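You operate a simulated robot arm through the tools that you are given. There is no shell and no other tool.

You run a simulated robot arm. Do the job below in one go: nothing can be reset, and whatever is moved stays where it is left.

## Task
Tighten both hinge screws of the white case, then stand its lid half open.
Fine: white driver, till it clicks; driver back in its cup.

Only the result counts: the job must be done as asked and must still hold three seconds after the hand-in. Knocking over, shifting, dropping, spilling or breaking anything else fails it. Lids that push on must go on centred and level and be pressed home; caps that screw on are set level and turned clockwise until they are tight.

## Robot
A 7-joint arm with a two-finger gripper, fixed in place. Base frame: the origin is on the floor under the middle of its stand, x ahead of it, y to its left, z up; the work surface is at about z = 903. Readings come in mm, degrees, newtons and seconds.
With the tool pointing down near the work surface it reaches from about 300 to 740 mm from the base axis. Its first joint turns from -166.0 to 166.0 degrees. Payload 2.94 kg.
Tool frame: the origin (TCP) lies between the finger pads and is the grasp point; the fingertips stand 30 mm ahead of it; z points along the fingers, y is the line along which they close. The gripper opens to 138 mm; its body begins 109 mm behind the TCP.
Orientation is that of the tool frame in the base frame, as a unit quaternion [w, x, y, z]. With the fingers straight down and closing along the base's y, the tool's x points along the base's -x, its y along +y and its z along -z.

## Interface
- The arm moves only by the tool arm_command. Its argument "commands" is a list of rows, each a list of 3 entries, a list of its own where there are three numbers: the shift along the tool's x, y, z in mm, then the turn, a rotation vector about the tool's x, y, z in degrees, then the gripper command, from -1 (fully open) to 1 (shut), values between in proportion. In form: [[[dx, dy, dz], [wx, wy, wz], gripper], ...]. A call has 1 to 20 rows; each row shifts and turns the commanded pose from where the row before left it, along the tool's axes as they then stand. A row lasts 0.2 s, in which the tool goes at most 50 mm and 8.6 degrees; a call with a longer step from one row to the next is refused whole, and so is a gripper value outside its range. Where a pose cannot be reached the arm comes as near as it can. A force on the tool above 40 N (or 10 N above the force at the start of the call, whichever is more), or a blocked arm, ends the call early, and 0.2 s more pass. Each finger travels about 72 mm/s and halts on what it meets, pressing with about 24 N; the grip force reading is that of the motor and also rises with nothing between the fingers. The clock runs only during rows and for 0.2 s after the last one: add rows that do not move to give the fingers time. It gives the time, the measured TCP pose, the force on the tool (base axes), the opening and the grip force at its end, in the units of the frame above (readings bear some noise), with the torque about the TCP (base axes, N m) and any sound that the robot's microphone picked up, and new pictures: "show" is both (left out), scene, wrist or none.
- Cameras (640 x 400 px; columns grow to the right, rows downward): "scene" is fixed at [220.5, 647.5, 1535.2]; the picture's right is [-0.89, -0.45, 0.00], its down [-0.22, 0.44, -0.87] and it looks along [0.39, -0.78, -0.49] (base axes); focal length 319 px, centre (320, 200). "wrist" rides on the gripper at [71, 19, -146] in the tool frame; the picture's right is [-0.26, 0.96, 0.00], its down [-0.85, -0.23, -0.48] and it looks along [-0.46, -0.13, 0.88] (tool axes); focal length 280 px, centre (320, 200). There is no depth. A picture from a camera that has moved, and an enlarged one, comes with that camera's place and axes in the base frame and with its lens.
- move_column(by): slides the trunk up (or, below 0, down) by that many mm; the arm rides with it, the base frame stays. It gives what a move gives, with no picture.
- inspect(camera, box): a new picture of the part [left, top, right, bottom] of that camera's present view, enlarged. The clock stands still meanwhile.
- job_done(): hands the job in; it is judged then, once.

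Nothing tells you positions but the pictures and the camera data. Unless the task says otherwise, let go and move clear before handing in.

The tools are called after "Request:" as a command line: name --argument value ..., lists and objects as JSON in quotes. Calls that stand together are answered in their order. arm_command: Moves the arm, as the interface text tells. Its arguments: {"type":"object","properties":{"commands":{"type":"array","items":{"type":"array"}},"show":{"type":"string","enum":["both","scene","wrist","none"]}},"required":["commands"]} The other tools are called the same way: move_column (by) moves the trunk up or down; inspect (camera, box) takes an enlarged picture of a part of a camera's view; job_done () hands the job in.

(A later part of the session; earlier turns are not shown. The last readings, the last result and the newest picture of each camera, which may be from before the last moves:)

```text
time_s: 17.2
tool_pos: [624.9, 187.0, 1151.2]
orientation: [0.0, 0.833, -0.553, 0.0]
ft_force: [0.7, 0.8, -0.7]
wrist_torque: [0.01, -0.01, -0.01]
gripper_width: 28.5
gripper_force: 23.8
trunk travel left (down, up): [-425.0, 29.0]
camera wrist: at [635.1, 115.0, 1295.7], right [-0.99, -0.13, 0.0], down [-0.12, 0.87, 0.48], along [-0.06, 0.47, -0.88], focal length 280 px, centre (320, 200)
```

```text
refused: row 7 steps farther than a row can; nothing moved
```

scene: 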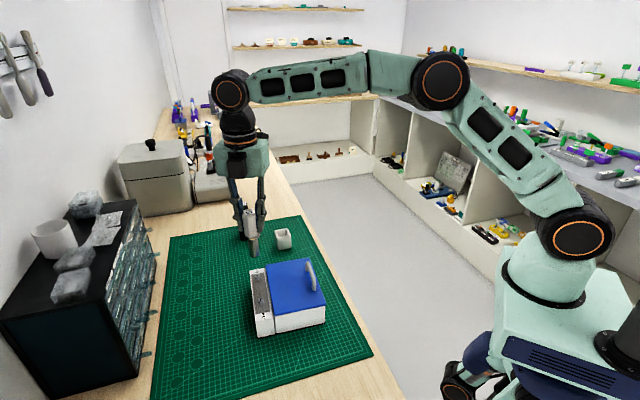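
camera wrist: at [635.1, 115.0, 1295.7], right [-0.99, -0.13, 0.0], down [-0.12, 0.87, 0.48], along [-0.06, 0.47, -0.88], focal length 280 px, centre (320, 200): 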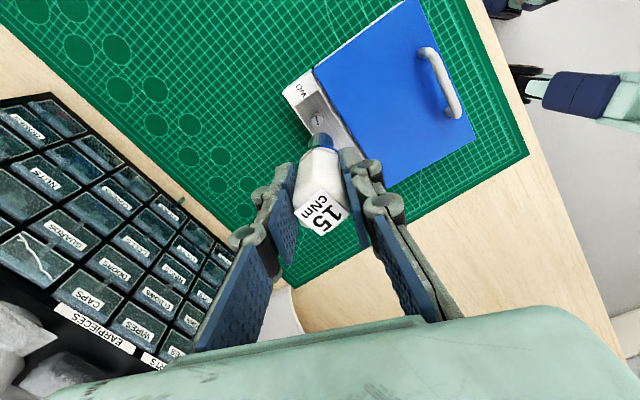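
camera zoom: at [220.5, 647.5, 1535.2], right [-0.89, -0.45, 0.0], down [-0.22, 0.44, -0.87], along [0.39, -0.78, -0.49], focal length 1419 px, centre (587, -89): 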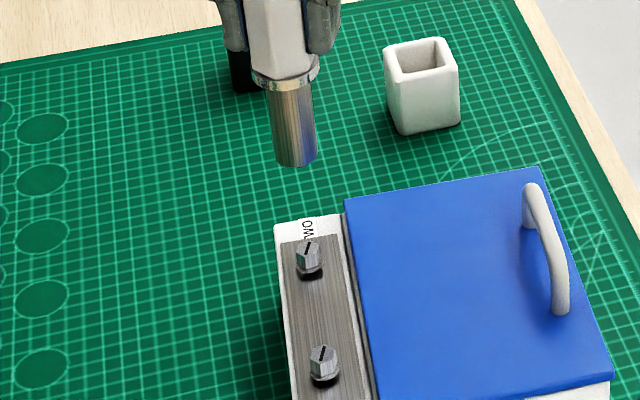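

The last turn step was a touch over the limit; I split it and resend.

Request:
arm_command --commands '[[[0, 0, 0], [0, 0, -8.5], 1], [[0, 0, 0], [0, 0, -8.5], 1], [[0, 0, 0], [0, 0, -8.5], 1], [[0, 0, 0], [0, 0, -8.5], 1], [[0, 0, 0], [0, 0, -8.5], 1], [[0, 0, 0], [0, 0, -8.5], 1], [[0, 0, 0], [0, 0, -6], 1], [[0, 0, 0], [0, 0, -2.8], 1], [[7.1, 0.3, 0], [0, 0, 0], 1], [[0, 0, 15], [0, 0, 0], 1], [[0, 0, 15], [0, 0, 0], 1], [[0, 0, 15], [0, 0, 0], 1], [[0, 0, 10], [0, 0, 0], 1], [[0, 0, 0], [0, 0, 0], 1], [[0, 0, 0], [0, 0, 0], 1]]'

Request:
inspect --camera "wrist" --box '[295, 110, 345, 160]'

Request:
inspect --camera "scene" --box '[230, 230, 290, 310]'

```text
time_s: 20.4
tool_pos: [632.4, 186.0, 1097.1]
orientation: [0.0, 0.998, -0.064, -0.001]
ft_force: [0.3, 1.2, -0.9]
wrist_torque: [0.03, -0.05, 0.01]
gripper_width: 28.7
gripper_force: 24.2
trunk travel left (down, up): [-425.0, 29.0]
camera wrist: at [700.3, 158.7, 1240.2], right [-0.38, -0.92, 0.0], down [-0.81, 0.34, 0.48], along [-0.44, 0.18, -0.88], focal length 280 px, centre (320, 200)
```

scene: 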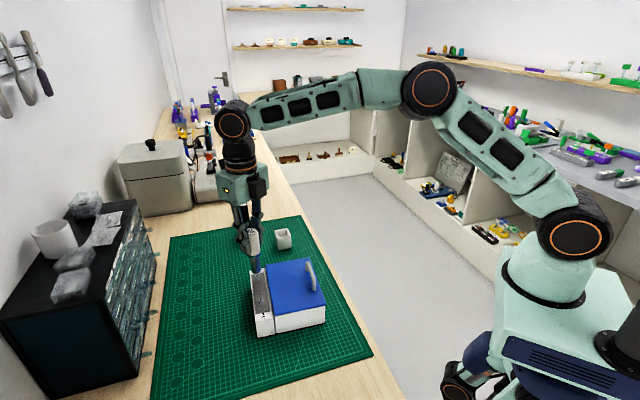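
wrist: 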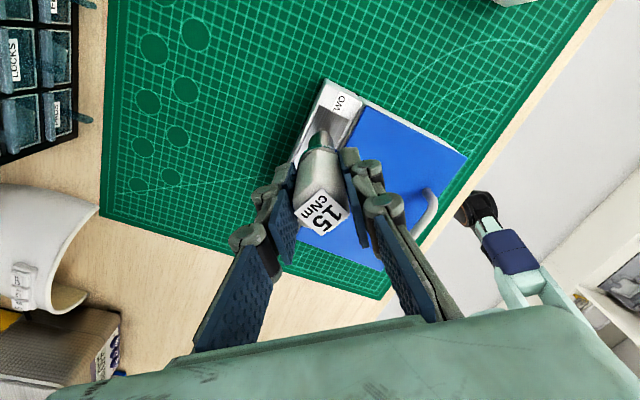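

```text
8.00 times, centred on (320, 135) of wrist
camera zoom: at [700.3, 158.7, 1240.2], right [-0.38, -0.92, 0.0], down [-0.81, 0.34, 0.48], along [-0.44, 0.18, -0.88], focal length 2243 px, centre (320, 720)
```

zoom: 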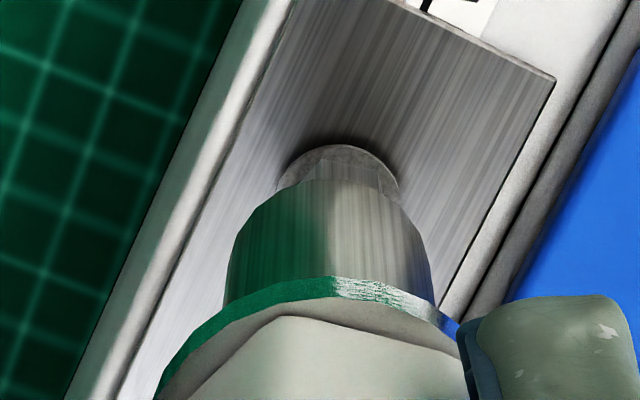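

```text
5.00 times, centred on (260, 270) of scene
camera zoom: at [220.5, 647.5, 1535.2], right [-0.89, -0.45, 0.0], down [-0.22, 0.44, -0.87], along [0.39, -0.78, -0.49], focal length 1596 px, centre (620, -150)
```

zoom: 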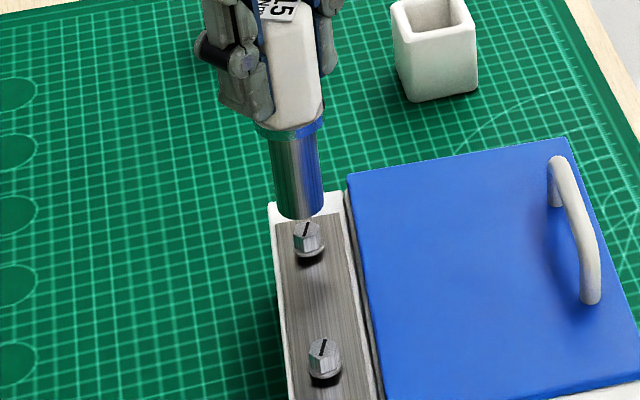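

The socket looks almost lined up; I'll check finely with strong enlargement from the scene camera and the wrist.

Request:
inspect --camera "scene" --box '[245, 258, 269, 285]'

Request:
inspect --camera "wrist" --box '[308, 120, 334, 150]'

```text
14.81 times, centred on (257, 272) of scene
camera zoom: at [220.5, 647.5, 1535.2], right [-0.89, -0.45, 0.0], down [-0.22, 0.44, -0.87], along [0.39, -0.78, -0.49], focal length 4730 px, centre (1253, -859)
```

zoom: 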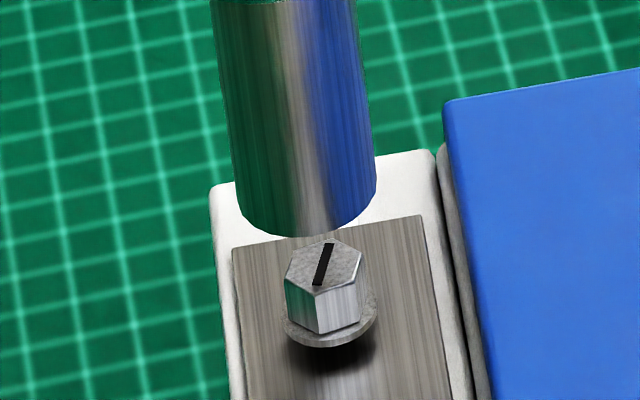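

```text
13.33 times, centred on (321, 135) of wrist
camera zoom: at [700.3, 158.7, 1240.2], right [-0.38, -0.92, 0.0], down [-0.81, 0.34, 0.48], along [-0.44, 0.18, -0.88], focal length 3738 px, centre (307, 1067)
```

zoom: 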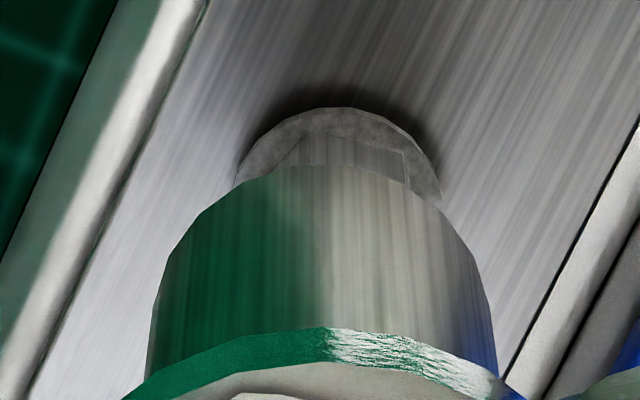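

The tip needs about 1.3 mm of sideways correction and is about 17 mm above the head. I correct and go down 12 mm.

Request:
arm_command --commands '[[[-0.35, 1.25, 0], [0, 0, 0], 1], [[0, 0, 6], [0, 0, 0], 1], [[0, 0, 6], [0, 0, 0], 1], [[0, 0, 0], [0, 0, 0], 1], [[0, 0, 0], [0, 0, 0], 1]]' --show "none"

Request:
inspect --camera "scene" --box '[245, 258, 269, 285]'

Request:
inspect --camera "wrist" --box '[308, 120, 334, 150]'

```text
time_s: 21.6
tool_pos: [631.5, 186.8, 1083.7]
orientation: [0.0, 0.998, -0.066, 0.0]
ft_force: [0.0, -0.1, 0.0]
wrist_torque: [0.0, 0.0, 0.01]
gripper_width: 28.6
gripper_force: 24.3
trunk travel left (down, up): [-425.0, 29.0]
```

```text
14.81 times, centred on (257, 272) of scene
camera zoom: at [220.5, 647.5, 1535.2], right [-0.89, -0.45, 0.0], down [-0.22, 0.44, -0.87], along [0.39, -0.78, -0.49], focal length 4730 px, centre (1253, -859)
```

zoom: 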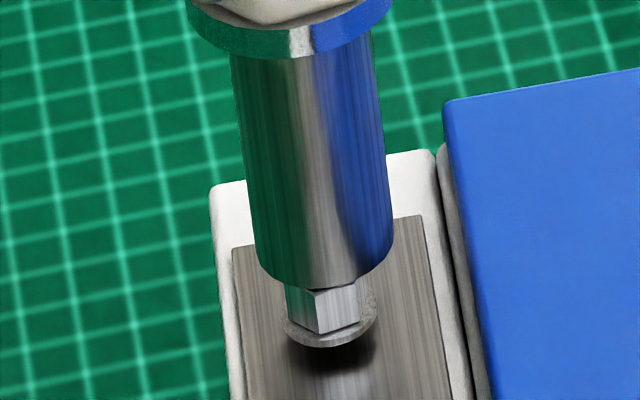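

```text
13.33 times, centred on (321, 135) of wrist
camera zoom: at [699.3, 157.0, 1228.0], right [-0.38, -0.92, 0.0], down [-0.81, 0.34, 0.48], along [-0.44, 0.18, -0.88], focal length 3738 px, centre (307, 1067)
```

zoom: 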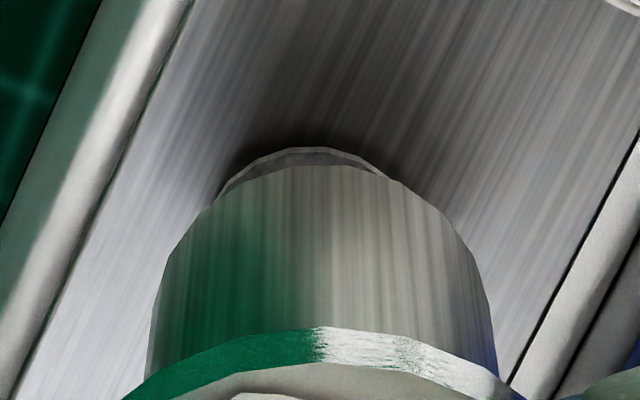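

I slightly overshot sideways. Let me enlarge further to measure the remaining offset accurately.

Request:
inspect --camera "wrist" --box '[310, 126, 332, 140]'

Request:
inspect --camera "scene" --box '[250, 268, 266, 283]'

```text
16.00 times, centred on (321, 133) of wrist
camera zoom: at [699.3, 157.0, 1228.0], right [-0.38, -0.92, 0.0], down [-0.81, 0.34, 0.48], along [-0.44, 0.18, -0.88], focal length 4486 px, centre (304, 1272)
```

zoom: 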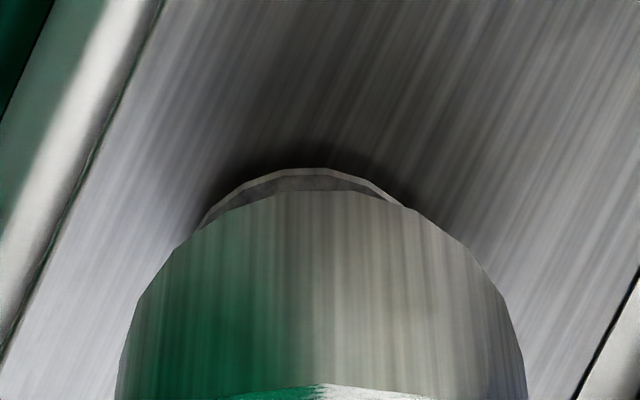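

```text
16.00 times, centred on (258, 276) of scene
camera zoom: at [220.5, 647.5, 1535.2], right [-0.89, -0.45, 0.0], down [-0.22, 0.44, -0.87], along [0.39, -0.78, -0.49], focal length 5109 px, centre (1312, -1008)
```

zoom: 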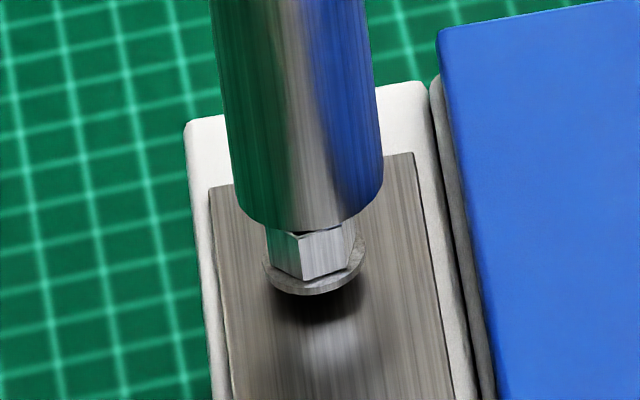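

Remaining offset is about 0.7 mm. I correct it and creep down 4 mm, watching the force.

Request:
arm_command --commands '[[[0.05, -0.7, 0], [0, 0, 0], 1], [[0, 0, 1], [0, 0, 0], 1], [[0, 0, 1], [0, 0, 0], 1], [[0, 0, 1], [0, 0, 0], 1], [[0, 0, 1], [0, 0, 0], 1], [[0, 0, 0], [0, 0, 0], 1]]' --show "none"

Request:
inspect --camera "scene" --box '[250, 268, 266, 283]'

Request:
inspect --camera "wrist" --box '[310, 126, 332, 140]'

```text
time_s: 23.0
tool_pos: [631.0, 185.1, 1080.0]
orientation: [0.001, 0.998, -0.063, 0.0]
ft_force: [-0.2, -0.6, -0.7]
wrist_torque: [0.0, 0.02, 0.0]
gripper_width: 28.7
gripper_force: 24.0
trunk travel left (down, up): [-425.0, 29.0]
```

```text
16.00 times, centred on (258, 276) of scene
camera zoom: at [220.5, 647.5, 1535.2], right [-0.89, -0.45, 0.0], down [-0.22, 0.44, -0.87], along [0.39, -0.78, -0.49], focal length 5109 px, centre (1312, -1008)
```

zoom: 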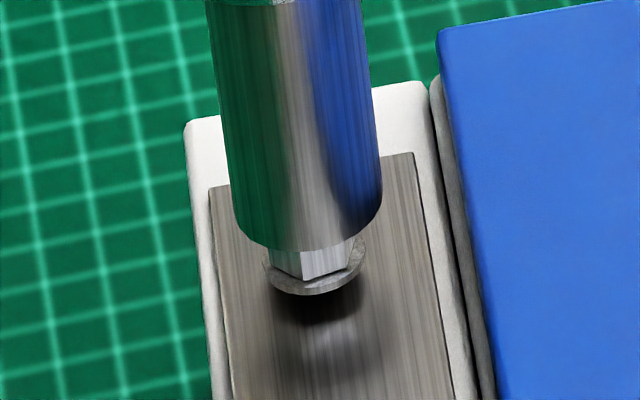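

```text
16.00 times, centred on (321, 133) of wrist
camera zoom: at [699.5, 157.7, 1224.3], right [-0.38, -0.92, 0.0], down [-0.81, 0.34, 0.48], along [-0.44, 0.18, -0.88], focal length 4486 px, centre (304, 1272)
```

zoom: 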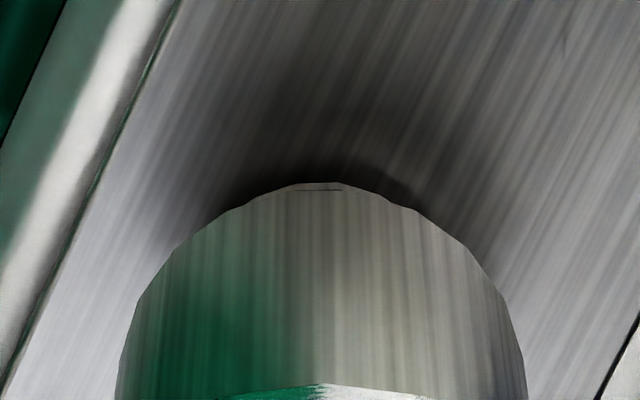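

Alignment now looks within about 0.2 mm in both views, with no contact yet. I keep creeping down.

Request:
arm_command --commands '[[[0, 0, 1], [0, 0, 0], 1], [[0, 0, 1], [0, 0, 0], 1], [[0, 0, 0], [0, 0, 0], 1]]' --show "none"

Request:
inspect --camera "scene" --box '[250, 268, 266, 283]'

```text
time_s: 23.8
tool_pos: [632.6, 186.0, 1078.3]
orientation: [0.0, 0.998, -0.065, -0.001]
ft_force: [-0.2, -0.5, -0.5]
wrist_torque: [-0.03, 0.02, -0.01]
gripper_width: 28.7
gripper_force: 23.7
trunk travel left (down, up): [-425.0, 29.0]
```

```text
16.00 times, centred on (258, 276) of scene
camera zoom: at [220.5, 647.5, 1535.2], right [-0.89, -0.45, 0.0], down [-0.22, 0.44, -0.87], along [0.39, -0.78, -0.49], focal length 5109 px, centre (1312, -1008)
```

zoom: 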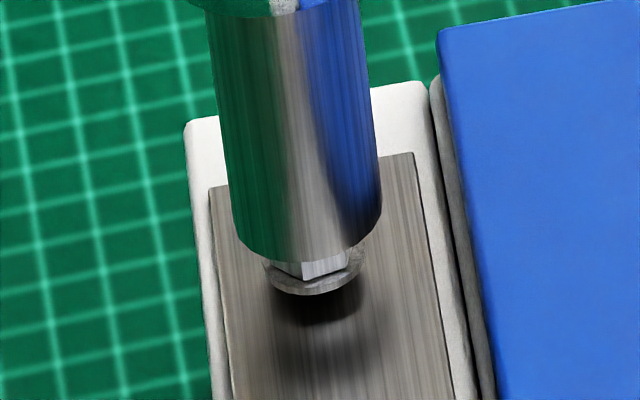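

Request:
arm_command --commands '[[[0, 0, 0.5], [0, 0, 0], 1], [[0, 0, 0.5], [0, 0, 0], 1], [[0, 0, 0], [0, 0, 0], 1]]' --show "wrist"

Request:
inspect --camera "scene" --box '[250, 268, 266, 283]'

Request:
inspect --camera "wrist" --box '[310, 126, 332, 140]'

```text
time_s: 24.6
tool_pos: [632.8, 185.3, 1076.0]
orientation: [0.001, 0.998, -0.064, 0.0]
ft_force: [-0.4, -0.1, -0.7]
wrist_torque: [-0.02, -0.05, 0.0]
gripper_width: 28.8
gripper_force: 23.7
trunk travel left (down, up): [-425.0, 29.0]
camera wrist: at [700.1, 157.9, 1221.1], right [-0.38, -0.92, 0.0], down [-0.81, 0.34, 0.48], along [-0.44, 0.18, -0.88], focal length 280 px, centre (320, 200)
```

wrist: 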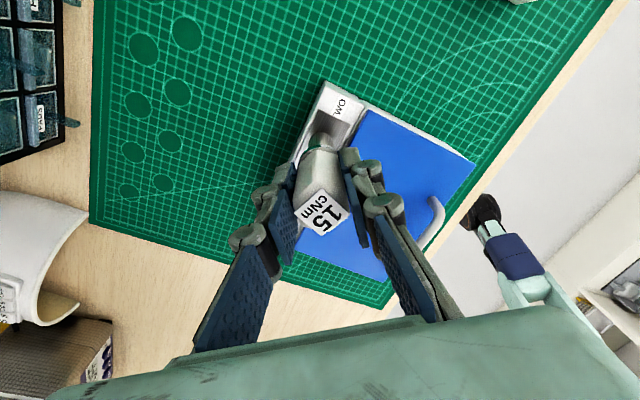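

```text
16.00 times, centred on (258, 276) of scene
camera zoom: at [220.5, 647.5, 1535.2], right [-0.89, -0.45, 0.0], down [-0.22, 0.44, -0.87], along [0.39, -0.78, -0.49], focal length 5109 px, centre (1312, -1008)
```

zoom: 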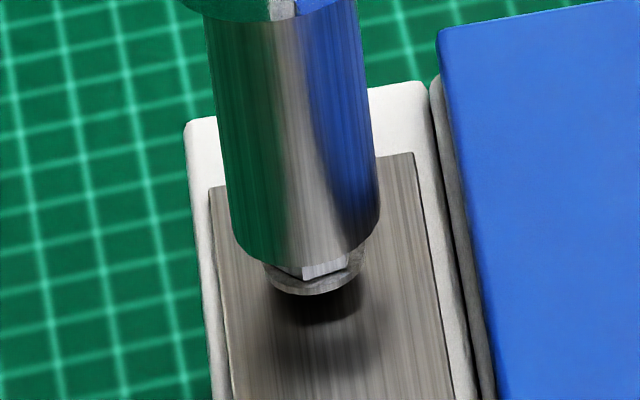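

```text
16.00 times, centred on (321, 133) of wrist
camera zoom: at [700.1, 157.9, 1221.1], right [-0.38, -0.92, 0.0], down [-0.81, 0.34, 0.48], along [-0.44, 0.18, -0.88], focal length 4486 px, centre (304, 1272)
```

zoom: 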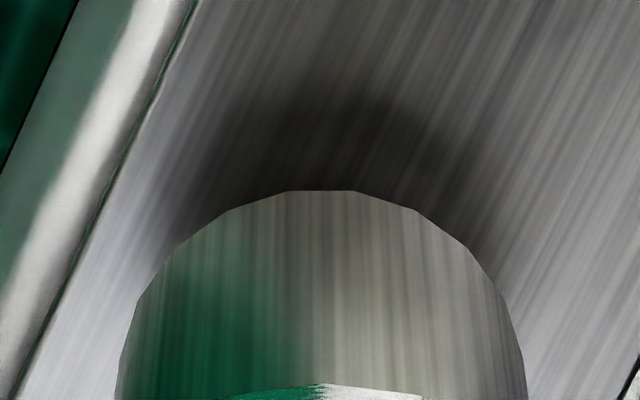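

There is still no contact force, yet the socket rim is already about 2 mm below the head's top, so the head seems to be entering the socket. I correct a 0.5 mm drift and continue down gently.

Request:
arm_command --commands '[[[-0.5, 0.15, 0.5], [0, 0, 0], 1], [[0, 0, 0.7], [0, 0, 0], 1], [[0, 0, 0.8], [0, 0, 0], 1], [[0, 0, 0], [0, 0, 0], 1]]' --show "none"

Request:
inspect --camera "scene" --box '[250, 268, 266, 283]'

```text
time_s: 25.6
tool_pos: [631.2, 185.1, 1075.4]
orientation: [0.0, 0.998, -0.063, 0.0]
ft_force: [-0.3, 0.0, -1.9]
wrist_torque: [0.02, 0.0, -0.03]
gripper_width: 28.7
gripper_force: 23.7
trunk travel left (down, up): [-425.0, 29.0]
```

```text
16.00 times, centred on (258, 276) of scene
camera zoom: at [220.5, 647.5, 1535.2], right [-0.89, -0.45, 0.0], down [-0.22, 0.44, -0.87], along [0.39, -0.78, -0.49], focal length 5109 px, centre (1312, -1008)
```

zoom: 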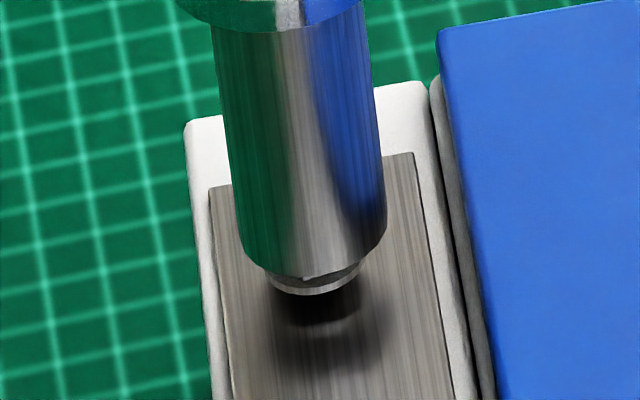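

Request:
arm_command --commands '[[[0, 0, 0.7], [0, 0, 0], 1], [[0, 0, 0.7], [0, 0, 0], 1], [[0, 0, 0.6], [0, 0, 0], 1], [[0, 0, 0], [0, 0, 0], 1]]' --show "none"

Request:
inspect --camera "scene" --box '[250, 268, 266, 283]'

```text
time_s: 26.6
tool_pos: [629.8, 185.9, 1073.4]
orientation: [0.0, 0.998, -0.064, 0.0]
ft_force: [-0.8, 0.5, -0.6]
wrist_torque: [0.04, 0.06, -0.03]
gripper_width: 28.9
gripper_force: 23.6
trunk travel left (down, up): [-425.0, 29.0]
```

```text
16.00 times, centred on (258, 276) of scene
camera zoom: at [220.5, 647.5, 1535.2], right [-0.89, -0.45, 0.0], down [-0.22, 0.44, -0.87], along [0.39, -0.78, -0.49], focal length 5109 px, centre (1312, -1008)
```

zoom: 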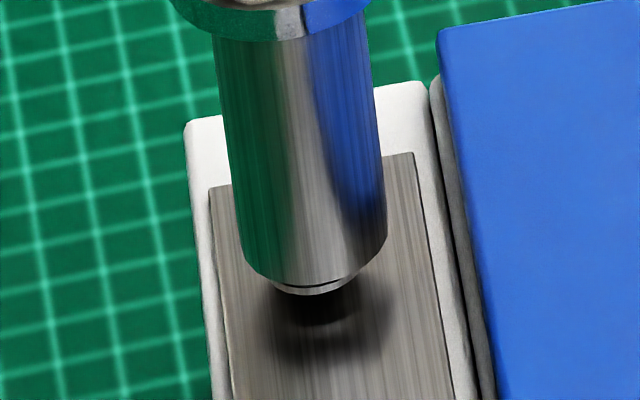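

Request:
arm_command --commands '[[[0, 0, 0.6], [0, 0, 0], 1], [[0, 0, 0.6], [0, 0, 0], 1], [[0, 0, 0.6], [0, 0, 0], 1], [[0, 0, 0], [0, 0, 0], 1]]' --show "none"

Request:
inspect --camera "scene" --box '[250, 268, 266, 283]'

```text
time_s: 27.6
tool_pos: [630.9, 184.7, 1070.9]
orientation: [-0.001, 0.998, -0.064, 0.0]
ft_force: [-0.6, 0.5, -0.6]
wrist_torque: [0.03, 0.02, -0.02]
gripper_width: 28.7
gripper_force: 24.0
trunk travel left (down, up): [-425.0, 29.0]
```

```text
16.00 times, centred on (258, 276) of scene
camera zoom: at [220.5, 647.5, 1535.2], right [-0.89, -0.45, 0.0], down [-0.22, 0.44, -0.87], along [0.39, -0.78, -0.49], focal length 5109 px, centre (1312, -1008)
```

zoom: 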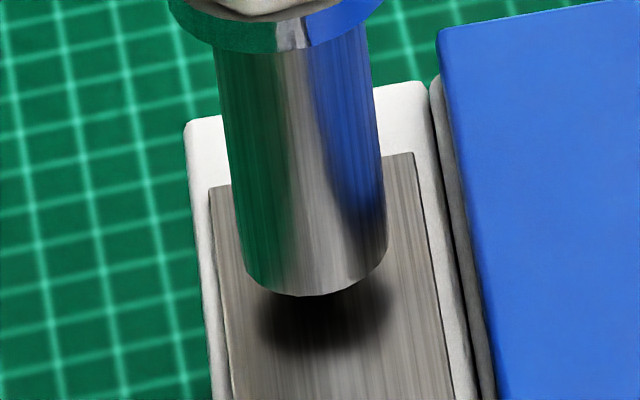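

Request:
arm_command --commands '[[[0, 0, 0.5], [0, 0, 0], 1], [[0, 0, 0.5], [0, 0, 0], 1], [[0, 0, 0], [0, 0, 0], 1]]' --show "none"

Request:
arm_command --commands '[[[0, 0, 0.5], [0, 0, 0], 1], [[0, 0, 0.5], [0, 0, 0], 1], [[0, 0, 0], [0, 0, 0], 1]]' --show "none"

Request:
inspect --camera "scene" --box '[250, 268, 266, 283]'

```text
time_s: 28.4
tool_pos: [630.7, 186.3, 1069.3]
orientation: [-0.001, 0.998, -0.064, 0.0]
ft_force: [0.1, -0.1, -0.1]
wrist_torque: [0.02, -0.02, -0.02]
gripper_width: 28.7
gripper_force: 23.2
trunk travel left (down, up): [-425.0, 29.0]
```

```text
time_s: 29.2
tool_pos: [630.4, 184.5, 1069.1]
orientation: [-0.001, 0.998, -0.064, 0.0]
ft_force: [0.5, 0.5, -0.6]
wrist_torque: [-0.02, -0.01, 0.02]
gripper_width: 28.7
gripper_force: 24.3
trunk travel left (down, up): [-425.0, 29.0]
```

```text
16.00 times, centred on (258, 276) of scene
camera zoom: at [220.5, 647.5, 1535.2], right [-0.89, -0.45, 0.0], down [-0.22, 0.44, -0.87], along [0.39, -0.78, -0.49], focal length 5109 px, centre (1312, -1008)
```

zoom: 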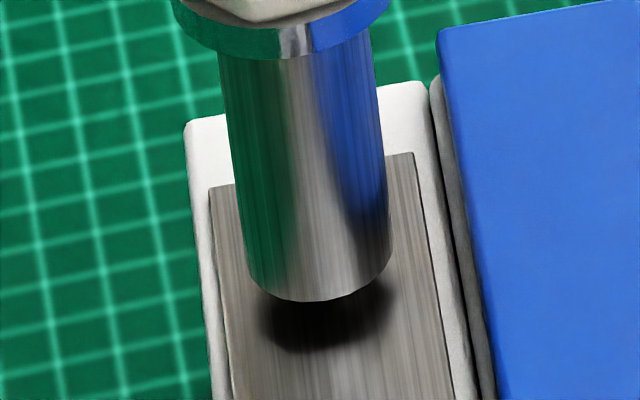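

Request:
arm_command --commands '[[[0, 0, 0.5], [0, 0, 0], 1], [[0, 0, 0.5], [0, 0, 0], 1], [[0, 0, 0], [0, 0, 0], 1]]' --show "none"

Request:
arm_command --commands '[[[0, 0, 0.5], [0, 0, 0], 1], [[0, 0, 0], [0, 0, 0], 1]]' --show "none"

Request:
inspect --camera "scene" --box '[250, 268, 266, 283]'

```text
time_s: 30.0
tool_pos: [630.2, 185.4, 1067.5]
orientation: [0.001, 0.998, -0.065, 0.001]
ft_force: [0.5, -1.3, 2.6]
wrist_torque: [-0.1, -0.04, -0.02]
gripper_width: 28.6
gripper_force: 24.1
trunk travel left (down, up): [-425.0, 29.0]
```

```text
time_s: 30.6
tool_pos: [631.5, 185.1, 1067.3]
orientation: [0.0, 0.998, -0.065, 0.002]
ft_force: [-0.3, -1.5, 6.6]
wrist_torque: [-0.13, -0.04, 0.0]
gripper_width: 28.6
gripper_force: 24.1
trunk travel left (down, up): [-425.0, 29.0]
```

```text
16.00 times, centred on (258, 276) of scene
camera zoom: at [220.5, 647.5, 1535.2], right [-0.89, -0.45, 0.0], down [-0.22, 0.44, -0.87], along [0.39, -0.78, -0.49], focal length 5109 px, centre (1312, -1008)
```

zoom: 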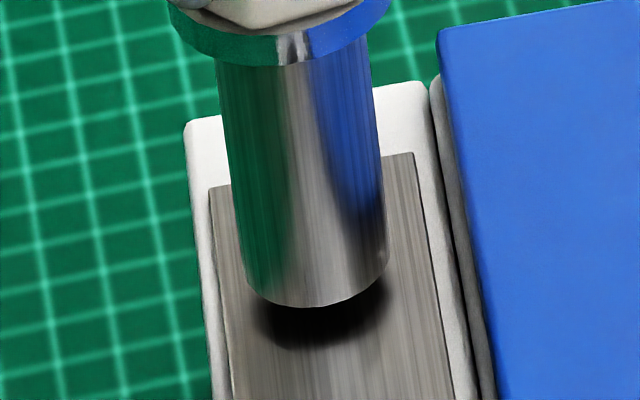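

Contact: 6.6 N up-thrust with the socket fully over the head. I now turn clockwise slowly about the driver's own axis and watch the torque.

Request:
arm_command --commands '[[[-0.06, 0.42, 0], [0, 0, 8], 1], [[-0.06, 0.42, 0], [0, 0, 8], 1], [[0, 0, 0], [0, 0, 0], 1]]' --show "none"

Request:
inspect --camera "scene" --box '[245, 240, 275, 285]'

Request:
inspect --camera "wrist" --box '[260, 100, 380, 250]'

```text
time_s: 31.4
tool_pos: [630.9, 185.4, 1068.1]
orientation: [0.0, 0.979, -0.203, 0.0]
ft_force: [2.5, -0.7, 7.2]
wrist_torque: [-0.1, -0.23, 0.0]
gripper_width: 28.3
gripper_force: 24.2
trunk travel left (down, up): [-425.0, 29.0]
```

```text
8.89 times, centred on (260, 262) of scene
camera zoom: at [220.5, 647.5, 1535.2], right [-0.89, -0.45, 0.0], down [-0.22, 0.44, -0.87], along [0.39, -0.78, -0.49], focal length 2838 px, centre (853, -356)
```

zoom: 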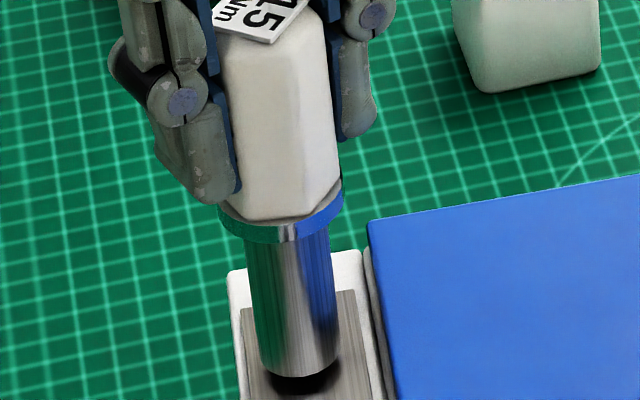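

```text
2.67 times, centred on (320, 175) of wrist
camera zoom: at [688.0, 139.4, 1212.5], right [-0.62, -0.78, 0.0], down [-0.69, 0.55, 0.48], along [-0.37, 0.3, -0.88], focal length 748 px, centre (320, 267)
```

zoom: 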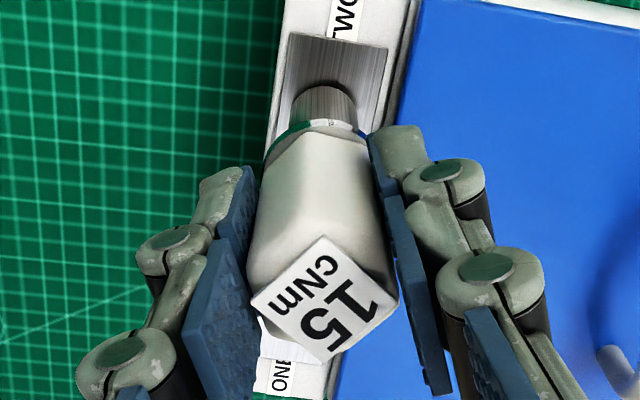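

Request:
arm_command --commands '[[[-0.06, 0.42, 0], [0, 0, 8], 1], [[-0.06, 0.42, 0], [0, 0, 8], 1], [[-0.06, 0.42, 0], [0, 0, 8], 1], [[-0.06, 0.42, 0], [0, 0, 8], 1], [[0, 0, 0], [0, 0, 0], 1]]' --show "none"

Request:
inspect --camera "scene" --box '[245, 240, 275, 285]'

Request:
inspect --camera "wrist" --box '[260, 100, 380, 250]'

```text
time_s: 32.6
tool_pos: [629.1, 183.5, 1066.9]
orientation: [0.001, 0.886, -0.465, 0.0]
ft_force: [0.2, -0.1, 4.7]
wrist_torque: [0.09, -0.09, 0.02]
gripper_width: 28.6
gripper_force: 24.2
trunk travel left (down, up): [-425.0, 29.0]
```

```text
8.89 times, centred on (260, 262) of scene
camera zoom: at [220.5, 647.5, 1535.2], right [-0.89, -0.45, 0.0], down [-0.22, 0.44, -0.87], along [0.39, -0.78, -0.49], focal length 2838 px, centre (853, -356)
```

zoom: 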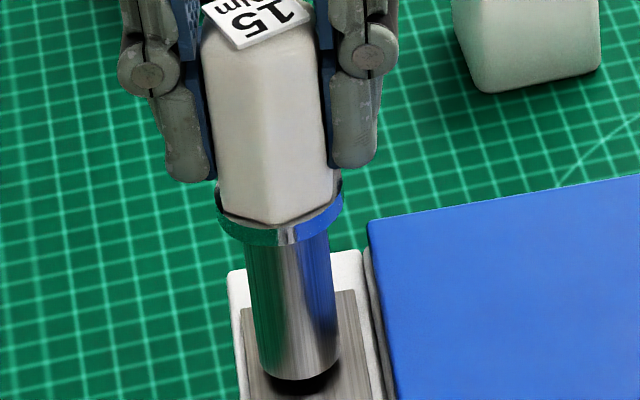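

```text
2.67 times, centred on (320, 175) of wrist
camera zoom: at [654.0, 115.1, 1211.8], right [-0.94, -0.33, 0.0], down [-0.29, 0.83, 0.48], along [-0.16, 0.45, -0.88], focal length 748 px, centre (320, 267)
```

zoom: 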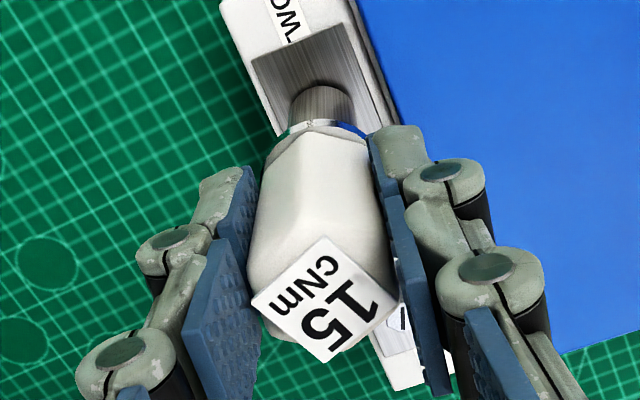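

Request:
arm_command --commands '[[[-0.06, 0.42, 0.05], [0, 0, 8], 1], [[-0.06, 0.42, 0.05], [0, 0, 8], 1], [[-0.06, 0.42, 0.05], [0, 0, 8], 1], [[-0.06, 0.42, 0.05], [0, 0, 8], 1], [[0, 0, 0], [0, 0, 0], 1]]' --show "none"

Request:
arm_command --commands '[[[-0.06, 0.42, 0.05], [0, 0, 8], 1], [[-0.06, 0.42, 0.05], [0, 0, 8], 1], [[-0.06, 0.42, 0.05], [0, 0, 8], 1], [[-0.06, 0.42, 0.05], [0, 0, 8], 1], [[0, 0, 0], [0, 0, 0], 1]]' --show "none"

Request:
inspect --camera "scene" --box '[245, 240, 275, 285]'

Request:
inspect --camera "wrist" --box '[260, 100, 380, 250]'

```text
time_s: 33.8
tool_pos: [628.3, 184.7, 1066.5]
orientation: [0.001, 0.722, -0.691, 0.001]
ft_force: [-1.8, -0.3, 0.5]
wrist_torque: [-0.05, -0.04, 0.01]
gripper_width: 28.8
gripper_force: 24.1
trunk travel left (down, up): [-425.0, 29.0]
```

```text
time_s: 35.0
tool_pos: [626.7, 184.2, 1066.9]
orientation: [0.0, -0.504, 0.864, 0.0]
ft_force: [0.9, -0.2, -1.1]
wrist_torque: [-0.01, -0.04, 0.01]
gripper_width: 28.7
gripper_force: 23.7
trunk travel left (down, up): [-425.0, 29.0]
```

```text
8.89 times, centred on (260, 262) of scene
camera zoom: at [220.5, 647.5, 1535.2], right [-0.89, -0.45, 0.0], down [-0.22, 0.44, -0.87], along [0.39, -0.78, -0.49], focal length 2838 px, centre (853, -356)
```

zoom: 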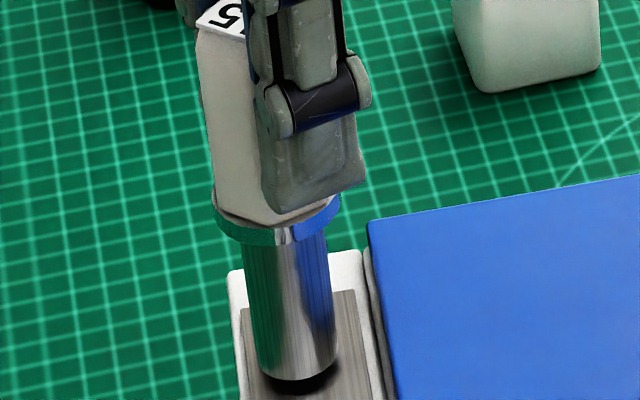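

```text
2.67 times, centred on (320, 175) of wrist
camera zoom: at [575.2, 132.3, 1211.8], right [-0.71, 0.7, 0.0], down [0.62, 0.63, 0.48], along [0.33, 0.34, -0.88], focal length 748 px, centre (320, 267)
```

zoom: 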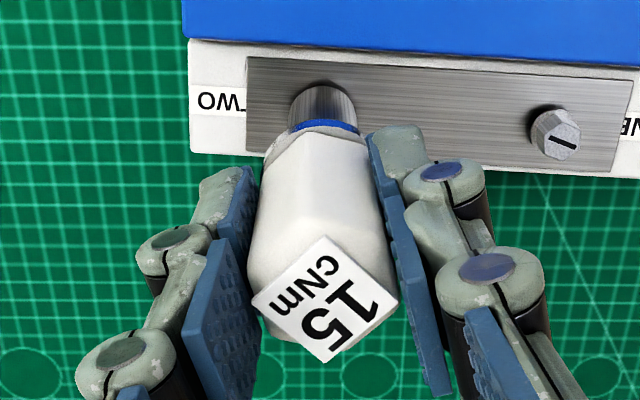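

The up-thrust faded as I turned, which suggests the screw is threading in. I keep turning with slightly more down-feed.

Request:
arm_command --commands '[[[0, 0, 0.4], [0, 0, 0], 1], [[-0.06, 0.42, 0.1], [0, 0, 8], 1], [[-0.06, 0.42, 0.1], [0, 0, 8], 1], [[-0.06, 0.42, 0.1], [0, 0, 8], 1], [[-0.06, 0.42, 0.1], [0, 0, 8], 1], [[0, 0, 0], [0, 0, 0], 1]]' --show "none"

Request:
inspect --camera "scene" --box '[245, 240, 275, 285]'

```text
time_s: 36.4
tool_pos: [626.1, 186.6, 1065.9]
orientation: [0.0, -0.247, 0.969, 0.001]
ft_force: [-1.1, -1.1, -0.5]
wrist_torque: [0.0, -0.02, -0.02]
gripper_width: 28.5
gripper_force: 23.9
trunk travel left (down, up): [-425.0, 29.0]
```

```text
8.89 times, centred on (260, 262) of scene
camera zoom: at [220.5, 647.5, 1535.2], right [-0.89, -0.45, 0.0], down [-0.22, 0.44, -0.87], along [0.39, -0.78, -0.49], focal length 2838 px, centre (853, -356)
```

zoom: 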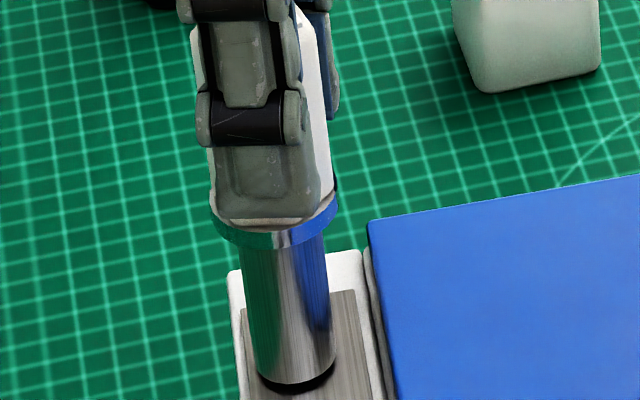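

Request:
arm_command --commands '[[[0, 0, 0.4], [0, 0, 0], 1], [[0, 0, 0.4], [0, 0, 0], 1], [[0, 0, 0], [0, 0, 0], 1]]' --show "none"

Request:
arm_command --commands '[[[0, 0, 0.4], [0, 0, 0], 1], [[0, 0, 0], [0, 0, 0], 1]]' --show "none"

Request:
inspect --camera "scene" --box '[250, 268, 266, 283]'

```text
time_s: 37.2
tool_pos: [625.3, 185.4, 1065.2]
orientation: [0.0, -0.247, 0.969, 0.0]
ft_force: [0.5, 0.5, 0.4]
wrist_torque: [0.04, 0.03, -0.05]
gripper_width: 28.8
gripper_force: 24.1
trunk travel left (down, up): [-425.0, 29.0]
```

```text
time_s: 37.8
tool_pos: [625.3, 185.9, 1064.0]
orientation: [0.001, -0.247, 0.969, 0.001]
ft_force: [1.6, 0.9, 4.5]
wrist_torque: [0.03, -0.12, 0.07]
gripper_width: 28.7
gripper_force: 24.2
trunk travel left (down, up): [-425.0, 29.0]
```

```text
16.00 times, centred on (258, 276) of scene
camera zoom: at [220.5, 647.5, 1535.2], right [-0.89, -0.45, 0.0], down [-0.22, 0.44, -0.87], along [0.39, -0.78, -0.49], focal length 5109 px, centre (1312, -1008)
```

zoom: 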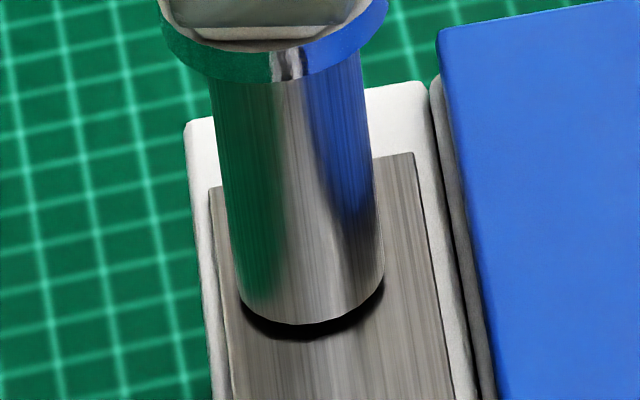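

I regained contact about 2.4 mm lower with a little torque, so the screw is going in. The driver drifted roughly 0.8 mm off the screw axis, so I recentre and keep turning with the improved pivot.

Request:
arm_command --commands '[[[0.86, -0.33, 0], [0, 0, 0], 1], [[-0.02, 0.47, 0.1], [0, 0, 8], 1], [[-0.02, 0.47, 0.1], [0, 0, 8], 1], [[-0.02, 0.47, 0.1], [0, 0, 8], 1], [[0, 0, 0], [0, 0, 0], 1]]' --show "none"

Request:
inspect --camera "scene" --box '[250, 268, 266, 283]'

Request:
inspect --camera "wrist" --box '[260, 100, 380, 250]'

```text
time_s: 39.0
tool_pos: [624.8, 185.7, 1064.3]
orientation: [0.0, -0.039, 0.999, 0.0]
ft_force: [0.5, 1.0, 8.8]
wrist_torque: [0.08, -0.06, 0.06]
gripper_width: 28.7
gripper_force: 23.9
trunk travel left (down, up): [-425.0, 29.0]
```

```text
16.00 times, centred on (258, 276) of scene
camera zoom: at [220.5, 647.5, 1535.2], right [-0.89, -0.45, 0.0], down [-0.22, 0.44, -0.87], along [0.39, -0.78, -0.49], focal length 5109 px, centre (1312, -1008)
```

zoom: 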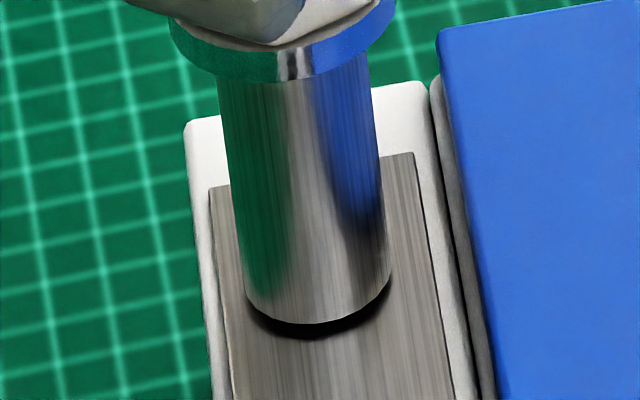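

```text
2.67 times, centred on (320, 175) of wrist
camera zoom: at [552.1, 200.0, 1209.9], right [0.18, 0.98, 0.0], down [0.86, -0.16, 0.48], along [0.47, -0.09, -0.88], focal length 748 px, centre (320, 267)
```

zoom: 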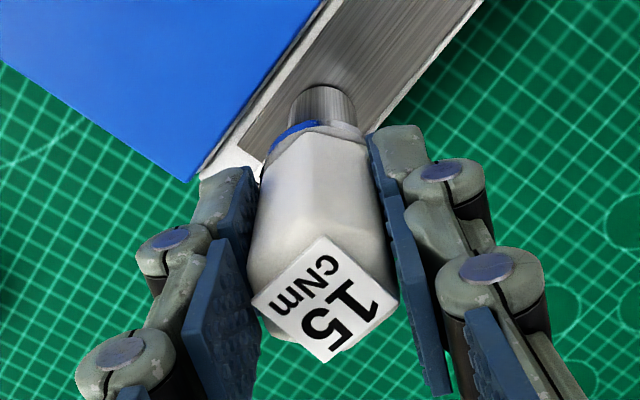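

Centred again, up-thrust 8.8 N, torque rising slightly. I continue turning clockwise.

Request:
arm_command --commands '[[[-0.02, 0.47, 0], [0, 0, 8], 1], [[-0.02, 0.47, 0], [0, 0, 8], 1], [[-0.02, 0.47, 0], [0, 0, 8], 1], [[0, 0, 0], [0, 0, 0], 1]]' --show "none"

Request:
arm_command --commands '[[[-0.02, 0.47, 0], [0, 0, 8], 1], [[-0.02, 0.47, 0], [0, 0, 8], 1], [[-0.02, 0.47, 0], [0, 0, 8], 1], [[0, 0, 0], [0, 0, 0], 1]]' --show "none"

Request:
inspect --camera "scene" --box '[250, 268, 266, 283]'

```text
time_s: 40.0
tool_pos: [624.3, 188.2, 1065.6]
orientation: [0.001, 0.169, 0.986, -0.001]
ft_force: [0.0, 0.4, 7.7]
wrist_torque: [-0.02, -0.12, 0.07]
gripper_width: 28.8
gripper_force: 24.6
trunk travel left (down, up): [-425.0, 29.0]
```

```text
time_s: 41.0
tool_pos: [624.8, 187.7, 1064.7]
orientation: [0.001, 0.37, 0.929, 0.001]
ft_force: [0.8, -0.5, 9.8]
wrist_torque: [0.03, -0.07, 0.06]
gripper_width: 28.6
gripper_force: 24.1
trunk travel left (down, up): [-425.0, 29.0]
```

```text
16.00 times, centred on (258, 276) of scene
camera zoom: at [220.5, 647.5, 1535.2], right [-0.89, -0.45, 0.0], down [-0.22, 0.44, -0.87], along [0.39, -0.78, -0.49], focal length 5109 px, centre (1312, -1008)
```

zoom: 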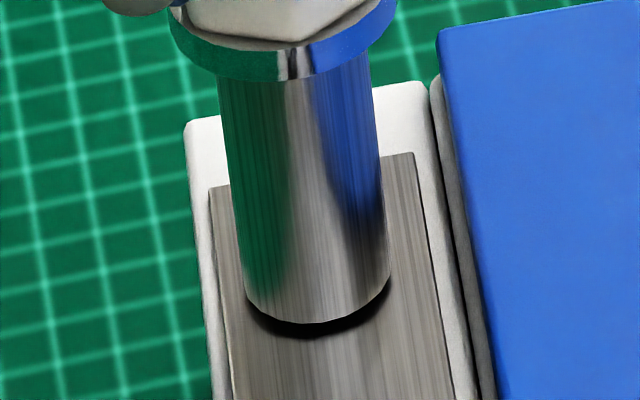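

Request:
arm_command --commands '[[[-0.02, 0.47, 0], [0, 0, 8], 1], [[-0.02, 0.47, 0], [0, 0, 8], 1], [[-0.02, 0.47, 0], [0, 0, 8], 1], [[0, 0, 0], [0, 0, 0], 1]]' --show "none"

Request:
arm_command --commands '[[[-0.02, 0.47, 0], [0, 0, 8], 1], [[-0.02, 0.47, 0], [0, 0, 8], 1], [[0, 0, 0], [0, 0, 0], 1]]' --show "none"

Request:
inspect --camera "scene" --box '[245, 240, 275, 285]'

Request:
inspect --camera "wrist" --box '[260, 100, 380, 250]'

```text
time_s: 42.0
tool_pos: [625.5, 189.9, 1064.5]
orientation: [0.001, 0.555, 0.832, 0.001]
ft_force: [0.3, -0.6, 10.2]
wrist_torque: [-0.09, -0.04, 0.1]
gripper_width: 28.9
gripper_force: 24.0
trunk travel left (down, up): [-425.0, 29.0]
```

```text
time_s: 42.8
tool_pos: [627.1, 190.1, 1064.7]
orientation: [-0.001, 0.665, 0.746, 0.0]
ft_force: [0.1, 1.4, 7.0]
wrist_torque: [0.06, -0.06, 0.04]
gripper_width: 28.7
gripper_force: 24.0
trunk travel left (down, up): [-425.0, 29.0]
```

```text
8.89 times, centred on (260, 262) of scene
camera zoom: at [220.5, 647.5, 1535.2], right [-0.89, -0.45, 0.0], down [-0.22, 0.44, -0.87], along [0.39, -0.78, -0.49], focal length 2838 px, centre (853, -356)
```

zoom: 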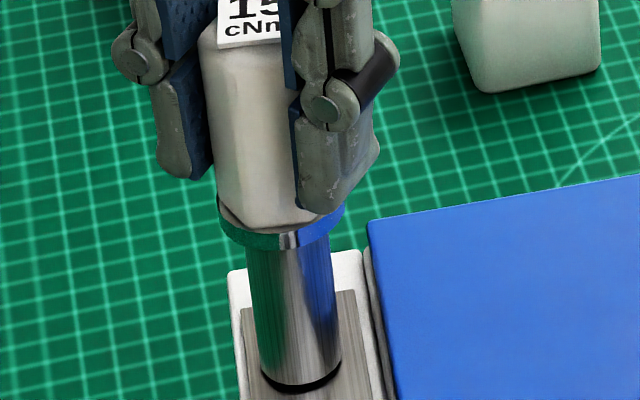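

```text
2.67 times, centred on (320, 175) of wrist
camera zoom: at [638.1, 262.7, 1209.8], right [0.99, -0.15, 0.0], down [-0.13, -0.87, 0.48], along [-0.07, -0.47, -0.88], focal length 748 px, centre (320, 267)
```

zoom: 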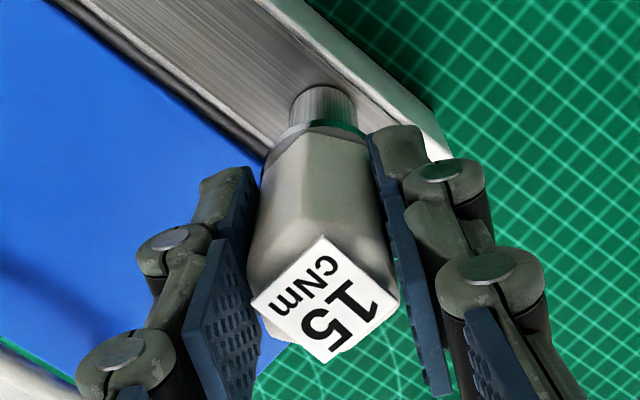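

No click yet after about 256°. I lift the driver off to see how the screw has moved.

Request:
arm_command --commands '[[[0, 0, -4], [0, 0, 0], 1], [[0, 0, -8], [0, 0, 0], 1], [[0, 0, -12], [0, 0, 0], 1], [[0, 0, -12], [0, 0, 0], 1], [[0, 0, -12], [0, 0, 0], 1], [[0, 0, 0], [0, 0, 0], 1], [[0, 0, 0], [0, 0, 0], 1]]' --show "none"

Request:
inspect --camera "scene" --box '[245, 264, 269, 291]'

Request:
inspect --camera "wrist" --box '[295, 95, 345, 145]'

Request:
inspect --camera "scene" --box '[235, 230, 295, 310]'

```text
time_s: 44.4
tool_pos: [626.4, 191.3, 1112.2]
orientation: [-0.001, 0.665, 0.747, 0.0]
ft_force: [0.5, 0.1, -0.8]
wrist_torque: [-0.03, -0.01, -0.02]
gripper_width: 28.9
gripper_force: 24.1
trunk travel left (down, up): [-425.0, 29.0]
```

```text
14.81 times, centred on (257, 278) of scene
camera zoom: at [220.5, 647.5, 1535.2], right [-0.89, -0.45, 0.0], down [-0.22, 0.44, -0.87], along [0.39, -0.78, -0.49], focal length 4730 px, centre (1253, -948)
```

zoom: 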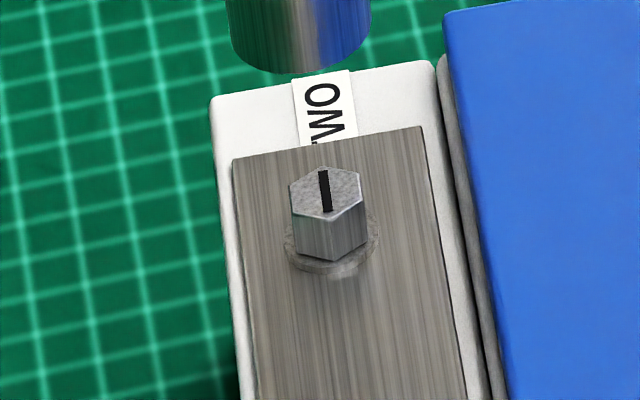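

```text
8.00 times, centred on (320, 120) of wrist
camera zoom: at [638.2, 263.8, 1257.0], right [0.99, -0.15, 0.0], down [-0.13, -0.87, 0.48], along [-0.07, -0.47, -0.88], focal length 2243 px, centre (320, 840)
```

zoom: 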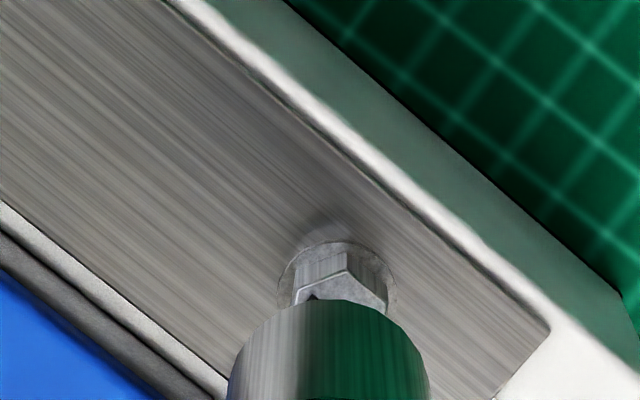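

```text
5.00 times, centred on (265, 270) of scene
camera zoom: at [220.5, 647.5, 1535.2], right [-0.89, -0.45, 0.0], down [-0.22, 0.44, -0.87], along [0.39, -0.78, -0.49], focal length 1596 px, centre (595, -150)
```

zoom: 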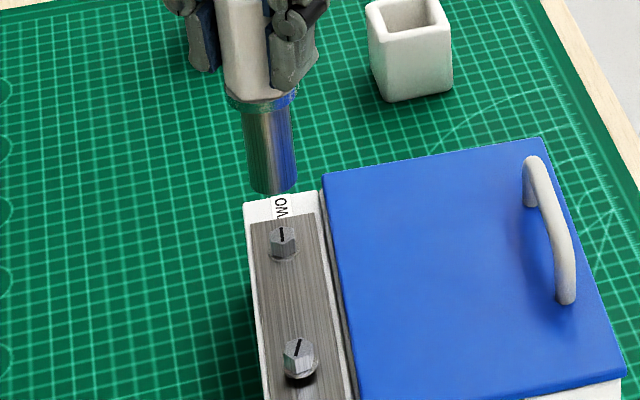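

The screw has gone down so its flange now sits on the plate (about 3.7 mm lower), so it turns with the driver but hasn't clicked. I raise a little more to read the slot's new angle exactly.

Request:
arm_command --commands '[[[0, 0, -15], [0, 0, 0], 1], [[0, 0, -20], [0, 0, 0], 1], [[0, 0, 0], [0, 0, 0], 1], [[0, 0, 0], [0, 0, 0], 1]]' --show "none"

Request:
inspect --camera "wrist" --box '[295, 95, 345, 145]'

Request:
inspect --camera "scene" --box '[250, 268, 266, 283]'

```text
time_s: 45.4
tool_pos: [628.0, 190.6, 1147.1]
orientation: [0.0, 0.665, 0.747, 0.0]
ft_force: [-0.1, -0.4, -0.6]
wrist_torque: [0.01, 0.03, 0.02]
gripper_width: 28.7
gripper_force: 24.0
trunk travel left (down, up): [-425.0, 29.0]
```

```text
8.00 times, centred on (320, 120) of wrist
camera zoom: at [638.6, 263.2, 1291.7], right [0.99, -0.15, 0.0], down [-0.13, -0.87, 0.48], along [-0.07, -0.47, -0.88], focal length 2243 px, centre (320, 840)
```

zoom: 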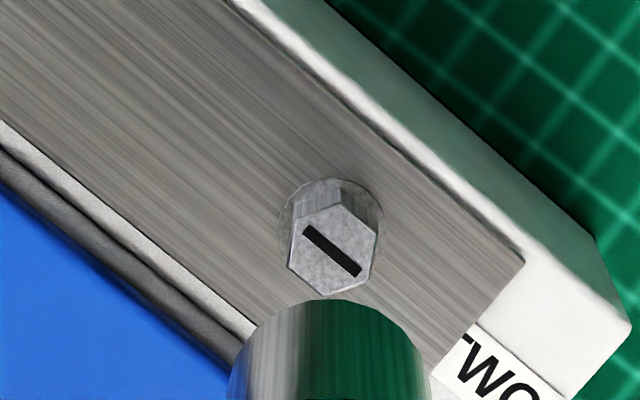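

```text
16.00 times, centred on (258, 276) of scene
camera zoom: at [220.5, 647.5, 1535.2], right [-0.89, -0.45, 0.0], down [-0.22, 0.44, -0.87], along [0.39, -0.78, -0.49], focal length 5109 px, centre (1312, -1008)
```

zoom: 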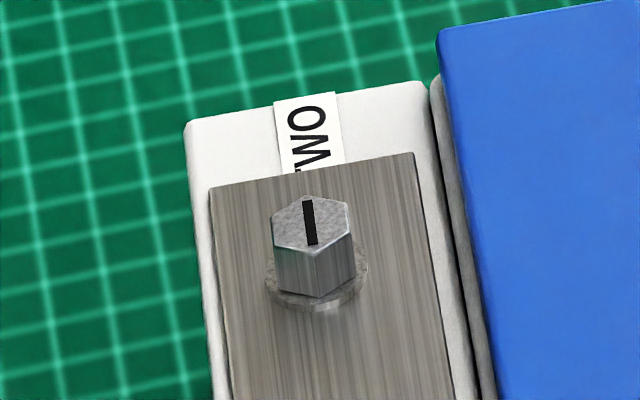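

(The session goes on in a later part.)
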